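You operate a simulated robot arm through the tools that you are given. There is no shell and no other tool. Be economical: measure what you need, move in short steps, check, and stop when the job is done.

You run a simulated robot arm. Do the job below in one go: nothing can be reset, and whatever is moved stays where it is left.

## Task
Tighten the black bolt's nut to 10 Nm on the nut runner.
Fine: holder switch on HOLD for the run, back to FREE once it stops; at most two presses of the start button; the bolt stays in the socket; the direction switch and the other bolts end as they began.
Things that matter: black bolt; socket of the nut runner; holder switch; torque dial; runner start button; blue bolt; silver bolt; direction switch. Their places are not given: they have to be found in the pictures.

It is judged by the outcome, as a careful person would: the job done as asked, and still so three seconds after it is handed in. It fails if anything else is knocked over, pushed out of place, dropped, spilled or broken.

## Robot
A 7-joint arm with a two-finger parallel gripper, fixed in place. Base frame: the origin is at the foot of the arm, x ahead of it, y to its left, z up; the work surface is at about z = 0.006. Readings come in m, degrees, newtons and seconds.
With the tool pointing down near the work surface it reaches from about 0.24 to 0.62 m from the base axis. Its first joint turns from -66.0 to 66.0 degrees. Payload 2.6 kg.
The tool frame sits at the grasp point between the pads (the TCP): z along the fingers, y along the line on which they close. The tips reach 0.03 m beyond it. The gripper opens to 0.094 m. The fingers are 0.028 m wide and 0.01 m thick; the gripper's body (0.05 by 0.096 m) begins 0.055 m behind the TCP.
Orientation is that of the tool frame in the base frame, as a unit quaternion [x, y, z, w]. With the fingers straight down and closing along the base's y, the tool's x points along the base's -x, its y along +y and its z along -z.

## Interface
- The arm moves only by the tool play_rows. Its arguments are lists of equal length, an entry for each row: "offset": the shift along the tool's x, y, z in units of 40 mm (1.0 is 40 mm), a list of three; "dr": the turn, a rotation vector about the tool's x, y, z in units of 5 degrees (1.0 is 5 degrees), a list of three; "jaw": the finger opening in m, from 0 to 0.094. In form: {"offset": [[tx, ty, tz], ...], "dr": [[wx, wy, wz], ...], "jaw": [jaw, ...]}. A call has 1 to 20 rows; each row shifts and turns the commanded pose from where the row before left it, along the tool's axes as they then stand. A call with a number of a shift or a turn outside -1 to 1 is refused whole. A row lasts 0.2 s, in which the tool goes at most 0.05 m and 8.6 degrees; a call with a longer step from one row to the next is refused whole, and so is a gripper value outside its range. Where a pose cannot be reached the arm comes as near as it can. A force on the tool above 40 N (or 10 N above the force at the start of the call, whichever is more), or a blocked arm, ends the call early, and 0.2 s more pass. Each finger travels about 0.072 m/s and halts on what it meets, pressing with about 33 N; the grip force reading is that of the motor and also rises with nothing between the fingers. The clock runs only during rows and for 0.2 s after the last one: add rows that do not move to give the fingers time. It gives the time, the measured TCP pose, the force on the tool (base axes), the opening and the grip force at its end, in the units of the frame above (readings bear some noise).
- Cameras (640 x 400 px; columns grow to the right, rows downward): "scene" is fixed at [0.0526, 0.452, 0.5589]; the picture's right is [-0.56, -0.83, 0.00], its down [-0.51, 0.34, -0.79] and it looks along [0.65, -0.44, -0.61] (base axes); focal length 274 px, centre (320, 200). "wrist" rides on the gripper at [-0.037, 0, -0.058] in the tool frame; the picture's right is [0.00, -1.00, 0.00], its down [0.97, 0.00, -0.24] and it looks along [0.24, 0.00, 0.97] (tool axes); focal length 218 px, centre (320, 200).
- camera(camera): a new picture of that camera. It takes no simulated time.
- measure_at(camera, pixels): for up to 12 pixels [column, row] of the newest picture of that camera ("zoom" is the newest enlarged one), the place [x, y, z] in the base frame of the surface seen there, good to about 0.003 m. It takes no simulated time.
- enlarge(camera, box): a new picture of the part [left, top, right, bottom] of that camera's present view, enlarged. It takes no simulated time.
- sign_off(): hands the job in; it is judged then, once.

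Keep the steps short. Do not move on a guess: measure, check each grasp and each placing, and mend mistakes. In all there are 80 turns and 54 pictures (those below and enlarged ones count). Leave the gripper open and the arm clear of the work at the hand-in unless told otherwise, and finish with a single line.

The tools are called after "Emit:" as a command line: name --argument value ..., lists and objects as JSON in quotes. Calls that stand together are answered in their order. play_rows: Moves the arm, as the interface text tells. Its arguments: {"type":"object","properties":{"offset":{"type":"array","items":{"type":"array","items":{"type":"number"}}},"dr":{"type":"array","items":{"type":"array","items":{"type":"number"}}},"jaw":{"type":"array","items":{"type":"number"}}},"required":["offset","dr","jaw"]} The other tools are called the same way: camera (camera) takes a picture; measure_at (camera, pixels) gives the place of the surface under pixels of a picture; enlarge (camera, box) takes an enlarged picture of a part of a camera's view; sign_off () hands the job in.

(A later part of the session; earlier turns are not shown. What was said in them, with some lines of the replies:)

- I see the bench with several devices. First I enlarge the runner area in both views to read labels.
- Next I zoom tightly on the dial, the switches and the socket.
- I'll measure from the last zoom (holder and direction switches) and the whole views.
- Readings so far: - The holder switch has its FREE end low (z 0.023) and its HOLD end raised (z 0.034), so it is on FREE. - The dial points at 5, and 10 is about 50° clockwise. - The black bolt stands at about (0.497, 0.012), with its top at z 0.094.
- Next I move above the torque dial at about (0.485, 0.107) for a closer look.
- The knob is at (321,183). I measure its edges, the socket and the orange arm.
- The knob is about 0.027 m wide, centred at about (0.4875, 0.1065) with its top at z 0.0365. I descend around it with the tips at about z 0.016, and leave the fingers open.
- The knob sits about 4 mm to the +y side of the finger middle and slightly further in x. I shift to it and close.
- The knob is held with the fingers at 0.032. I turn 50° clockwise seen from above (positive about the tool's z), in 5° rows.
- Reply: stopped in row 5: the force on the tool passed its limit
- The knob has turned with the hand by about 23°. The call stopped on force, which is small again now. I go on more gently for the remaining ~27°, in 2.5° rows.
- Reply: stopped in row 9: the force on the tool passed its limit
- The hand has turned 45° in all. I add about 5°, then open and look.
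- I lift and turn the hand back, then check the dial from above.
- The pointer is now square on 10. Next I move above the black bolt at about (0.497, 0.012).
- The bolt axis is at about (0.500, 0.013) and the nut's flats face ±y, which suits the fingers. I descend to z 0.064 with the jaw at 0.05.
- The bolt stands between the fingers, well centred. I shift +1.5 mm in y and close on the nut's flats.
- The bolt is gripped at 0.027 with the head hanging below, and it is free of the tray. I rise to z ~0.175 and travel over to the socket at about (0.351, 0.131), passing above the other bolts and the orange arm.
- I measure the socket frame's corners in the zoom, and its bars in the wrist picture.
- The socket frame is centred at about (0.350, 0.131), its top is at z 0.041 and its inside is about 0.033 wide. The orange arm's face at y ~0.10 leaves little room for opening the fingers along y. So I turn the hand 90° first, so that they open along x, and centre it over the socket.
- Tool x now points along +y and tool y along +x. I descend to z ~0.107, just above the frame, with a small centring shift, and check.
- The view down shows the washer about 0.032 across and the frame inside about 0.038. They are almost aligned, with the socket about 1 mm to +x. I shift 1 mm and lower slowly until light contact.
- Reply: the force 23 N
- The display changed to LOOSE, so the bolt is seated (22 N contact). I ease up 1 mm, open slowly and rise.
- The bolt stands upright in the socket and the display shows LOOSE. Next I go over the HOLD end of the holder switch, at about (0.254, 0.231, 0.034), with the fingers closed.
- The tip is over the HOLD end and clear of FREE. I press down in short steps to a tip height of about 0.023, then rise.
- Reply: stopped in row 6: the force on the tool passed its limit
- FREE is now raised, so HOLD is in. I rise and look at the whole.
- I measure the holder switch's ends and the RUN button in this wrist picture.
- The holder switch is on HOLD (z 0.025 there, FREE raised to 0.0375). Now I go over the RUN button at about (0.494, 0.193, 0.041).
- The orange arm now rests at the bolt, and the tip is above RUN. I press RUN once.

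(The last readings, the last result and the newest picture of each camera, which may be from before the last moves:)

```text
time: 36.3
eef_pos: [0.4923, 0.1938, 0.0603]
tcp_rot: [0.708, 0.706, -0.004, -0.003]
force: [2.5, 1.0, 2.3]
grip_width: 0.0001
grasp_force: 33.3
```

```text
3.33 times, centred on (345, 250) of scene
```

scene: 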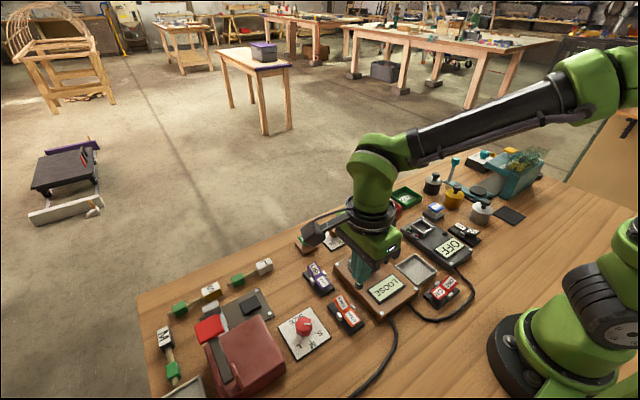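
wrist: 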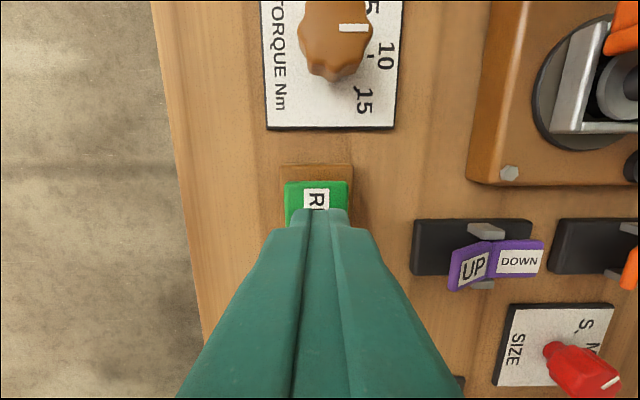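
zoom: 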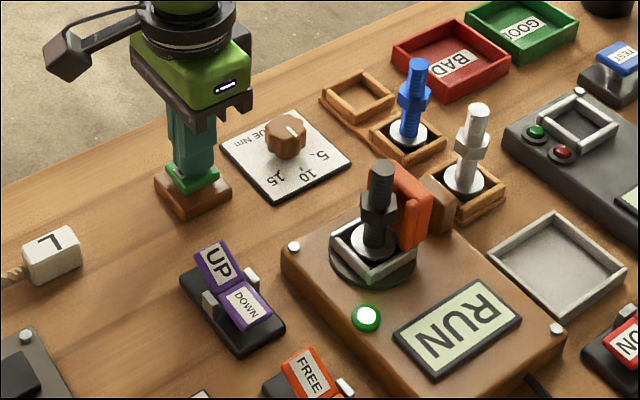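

The display reads RUN with the lamp lit. I rise straight off the button and wait for the run to finish.

Emit:
play_rows --offset '[[0, 0, -0.6], [0, 0, -0.9], [0, 0, -0.9], [0, 0, -0.9], [0, 0, 0], [0, 0, 0], [0, 0, 0], [0, 0, 0], [0, 0, 0], [0, 0, 0], [0, 0, 0], [0, 0, 0]]' --dr '[[0, 0, 0], [0, 0, 0], [0, 0, 0], [0, 0, 0], [0, 0, 0], [0, 0, 0], [0, 0, 0], [0, 0, 0], [0, 0, 0], [0, 0, 0], [0, 0, 0], [0, 0, 0]]' --jaw '[0, 0, 0, 0, 0, 0, 0, 0, 0, 0, 0, 0]'

Emit:
enlarge --camera "scene" --box '[270, 190, 420, 310]'

```text
time: 38.9
eef_pos: [0.497, 0.1939, 0.1891]
tcp_rot: [0.708, 0.706, -0.005, -0.002]
force: [0.4, -0.2, 0.6]
grip_width: 0.0001
grasp_force: 32.7
```

```text
3.33 times, centred on (345, 250) of scene
```

zoom: 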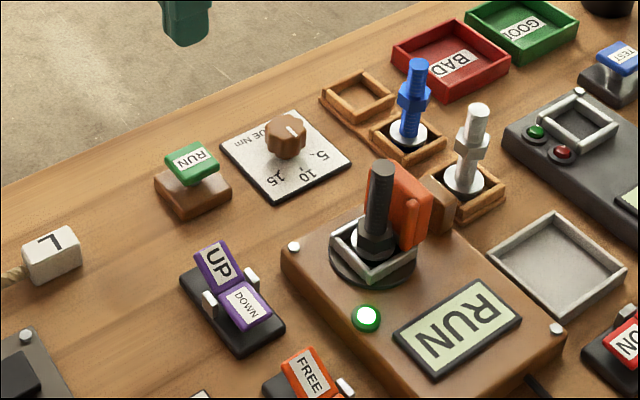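

The nut is moving down (DOWN is the tightening direction) and the runner still says RUN. I wait about 3 s more.

Emit:
play_rows --offset '[[0, 0, 0], [0, 0, 0], [0, 0, 0], [0, 0, 0], [0, 0, 0], [0, 0, 0], [0, 0, 0], [0, 0, 0], [0, 0, 0], [0, 0, 0], [0, 0, 0], [0, 0, 0], [0, 0, 0], [0, 0, 0], [0, 0, 0]]' --dr '[[0, 0, 0], [0, 0, 0], [0, 0, 0], [0, 0, 0], [0, 0, 0], [0, 0, 0], [0, 0, 0], [0, 0, 0], [0, 0, 0], [0, 0, 0], [0, 0, 0], [0, 0, 0], [0, 0, 0], [0, 0, 0], [0, 0, 0]]' --jaw '[0, 0, 0, 0, 0, 0, 0, 0, 0, 0, 0, 0, 0, 0, 0]'

Emit:
enlarge --camera "scene" --box '[270, 190, 420, 310]'

```text
time: 42.1
eef_pos: [0.4969, 0.1929, 0.1886]
tcp_rot: [0.708, 0.706, -0.006, -0.004]
force: [-1.0, -0.3, -0.8]
grip_width: 0.0001
grasp_force: 32.8
```

```text
3.33 times, centred on (345, 250) of scene
```

zoom: 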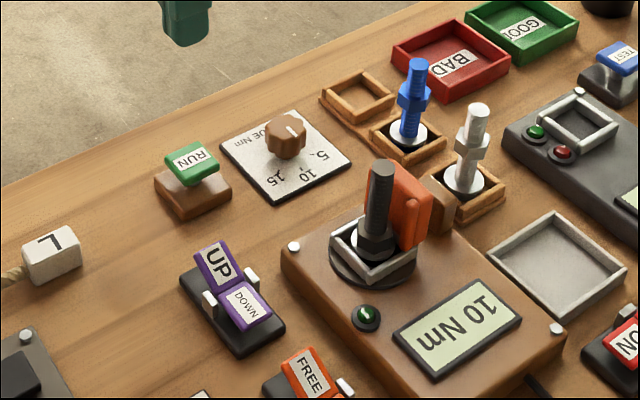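

The display shows 10 Nm with the lamp out, so the run has stopped. Now I go over the FREE end at about (0.3045, 0.2295, 0.037).

Emit:
play_rows --offset '[[0.155, -0.802, 0], [0.155, -0.802, 0], [0.155, -0.802, 0], [0.155, -0.802, 0], [0.155, -0.802, 0], [0.155, -0.802, 0], [0, 0, 0.8], [0, 0, 0.8], [0, 0, 0.8], [0, 0, 0]]' --dr '[[0, 0, 0], [0, 0, 0], [0, 0, 0], [0, 0, 0], [0, 0, 0], [0, 0, 0], [0, 0, 0], [0, 0, 0], [0, 0, 0], [0, 0, 0]]' --jaw '[0, 0, 0, 0, 0, 0, 0, 0, 0, 0]'

Emit:
camera --camera "wrist"

```text
time: 44.3
eef_pos: [0.2994, 0.2344, 0.0938]
tcp_rot: [0.708, 0.706, -0.005, -0.004]
force: [0.3, 0.0, 0.7]
grip_width: 0.0
grasp_force: 33.2
```

```text
10 pictures are left
```

wrist: 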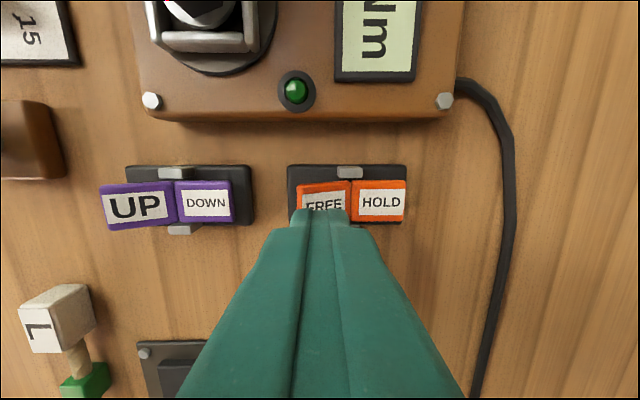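

The tip is just over FREE. I shift +5 mm in x and -4 mm in y, then press.

Emit:
play_rows --offset '[[-0.1, 0.1, 0.2], [0, 0, 0.3], [0, 0, 0.2], [0, 0, 0.1], [0, 0, 0.1], [0, 0, 0.08], [0, 0, 0.03]]' --dr '[[0, 0, 0], [0, 0, 0], [0, 0, 0], [0, 0, 0], [0, 0, 0], [0, 0, 0], [0, 0, 0]]' --jaw '[0, 0, 0, 0, 0, 0, 0]'

Emit:
play_rows --offset '[[0, 0, -0.6], [0, 0, -0.9], [0, 0, -0.9], [0, 0, -0.9], [0, 0, 0]]' --dr '[[0, 0, 0], [0, 0, 0], [0, 0, 0], [0, 0, 0], [0, 0, 0]]' --jaw '[0, 0, 0, 0, 0]'

Emit:
enlarge --camera "wrist" --box '[100, 0, 440, 220]'

```text
time: 45.9
eef_pos: [0.3041, 0.2281, 0.0557]
tcp_rot: [0.708, 0.706, -0.006, -0.003]
force: [-0.5, 0.1, 0.7]
grip_width: 0.0
grasp_force: 32.9
```

```text
time: 47.1
eef_pos: [0.3072, 0.2283, 0.1878]
tcp_rot: [0.708, 0.706, -0.004, -0.003]
force: [-0.1, -0.2, 0.7]
grip_width: 0.0
grasp_force: 32.9
```

```text
1.82 times, centred on (270, 110) of wrist
```

zoom: 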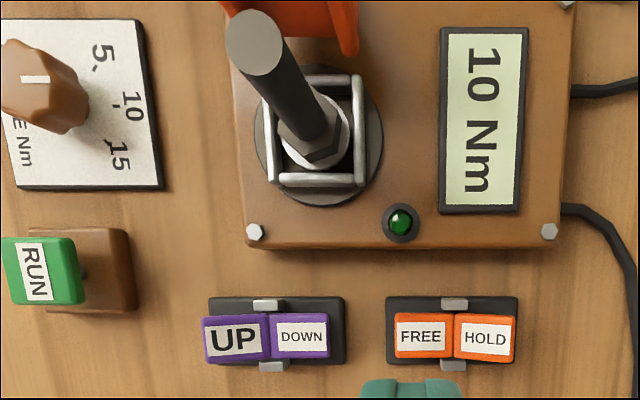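

The switch looks to be back on FREE and the orange arm has swung away. I move the arm clear upwards with the gripper open and check from the scene camera.

Emit:
measure_at --camera "zoom" --pixels '[[402, 335], [505, 338], [210, 340], [322, 338]]'

Emit:
play_rows --offset '[[0, 0, -0.9], [0, 0, -0.9], [0, 0, -0.9], [0, 0, -0.5], [0, 0, 0], [0, 0, 0]]' --dr '[[0, 0, 0], [0, 0, 0], [0, 0, 0], [0, 0, 0], [0, 0, 0], [0, 0, 0]]' --jaw '[0.02, 0.04, 0.06, 0.08, 0.09, 0.09]'

Emit:
camera --camera "scene"

Emit:
camera --camera "wrist"

```text
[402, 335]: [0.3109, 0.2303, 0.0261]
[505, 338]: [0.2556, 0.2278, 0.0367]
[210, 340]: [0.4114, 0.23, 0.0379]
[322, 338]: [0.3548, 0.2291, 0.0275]
```

```text
time: 48.5
eef_pos: [0.3057, 0.227, 0.3187]
tcp_rot: [0.708, 0.706, -0.004, -0.003]
force: [0.2, -0.6, -0.6]
grip_width: 0.0898
grasp_force: 0.1
```

```text
8 pictures are left
```

scene: 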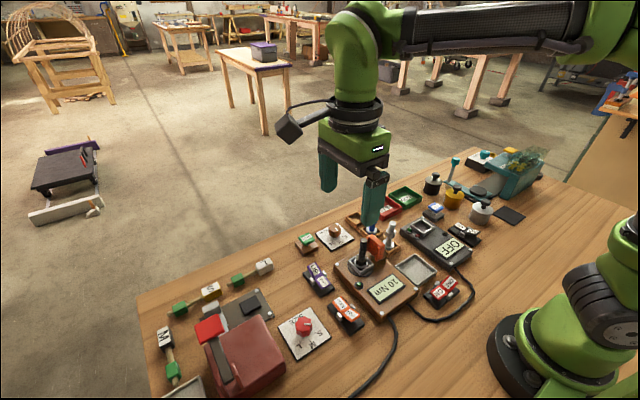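

```text
7 pictures are left
```

wrist: 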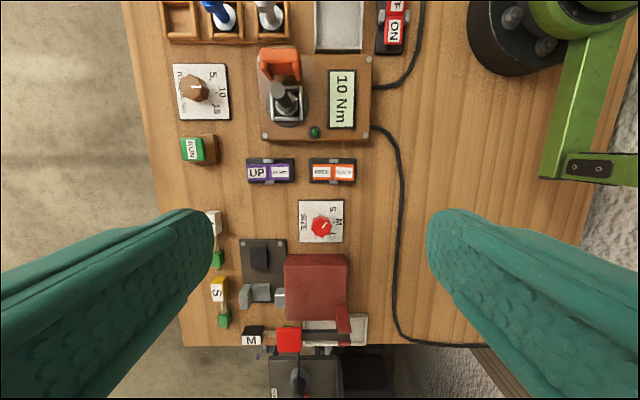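

The end state is as asked:
- The display reads 10 Nm and the black bolt stands in the socket.
- The holder is on FREE (z 0.026, with HOLD raised to 0.037).
- The direction switch and the other bolts are untouched.
- The gripper is open and clear.

I hand it in.

Emit:
sign_off

```text
The job is handed in.
```

The black bolt's nut is tightened to 10 Nm with one press of the start button; the bolt is still in the socket, the holder is back on FREE, and the direction switch and other bolts are as they began.
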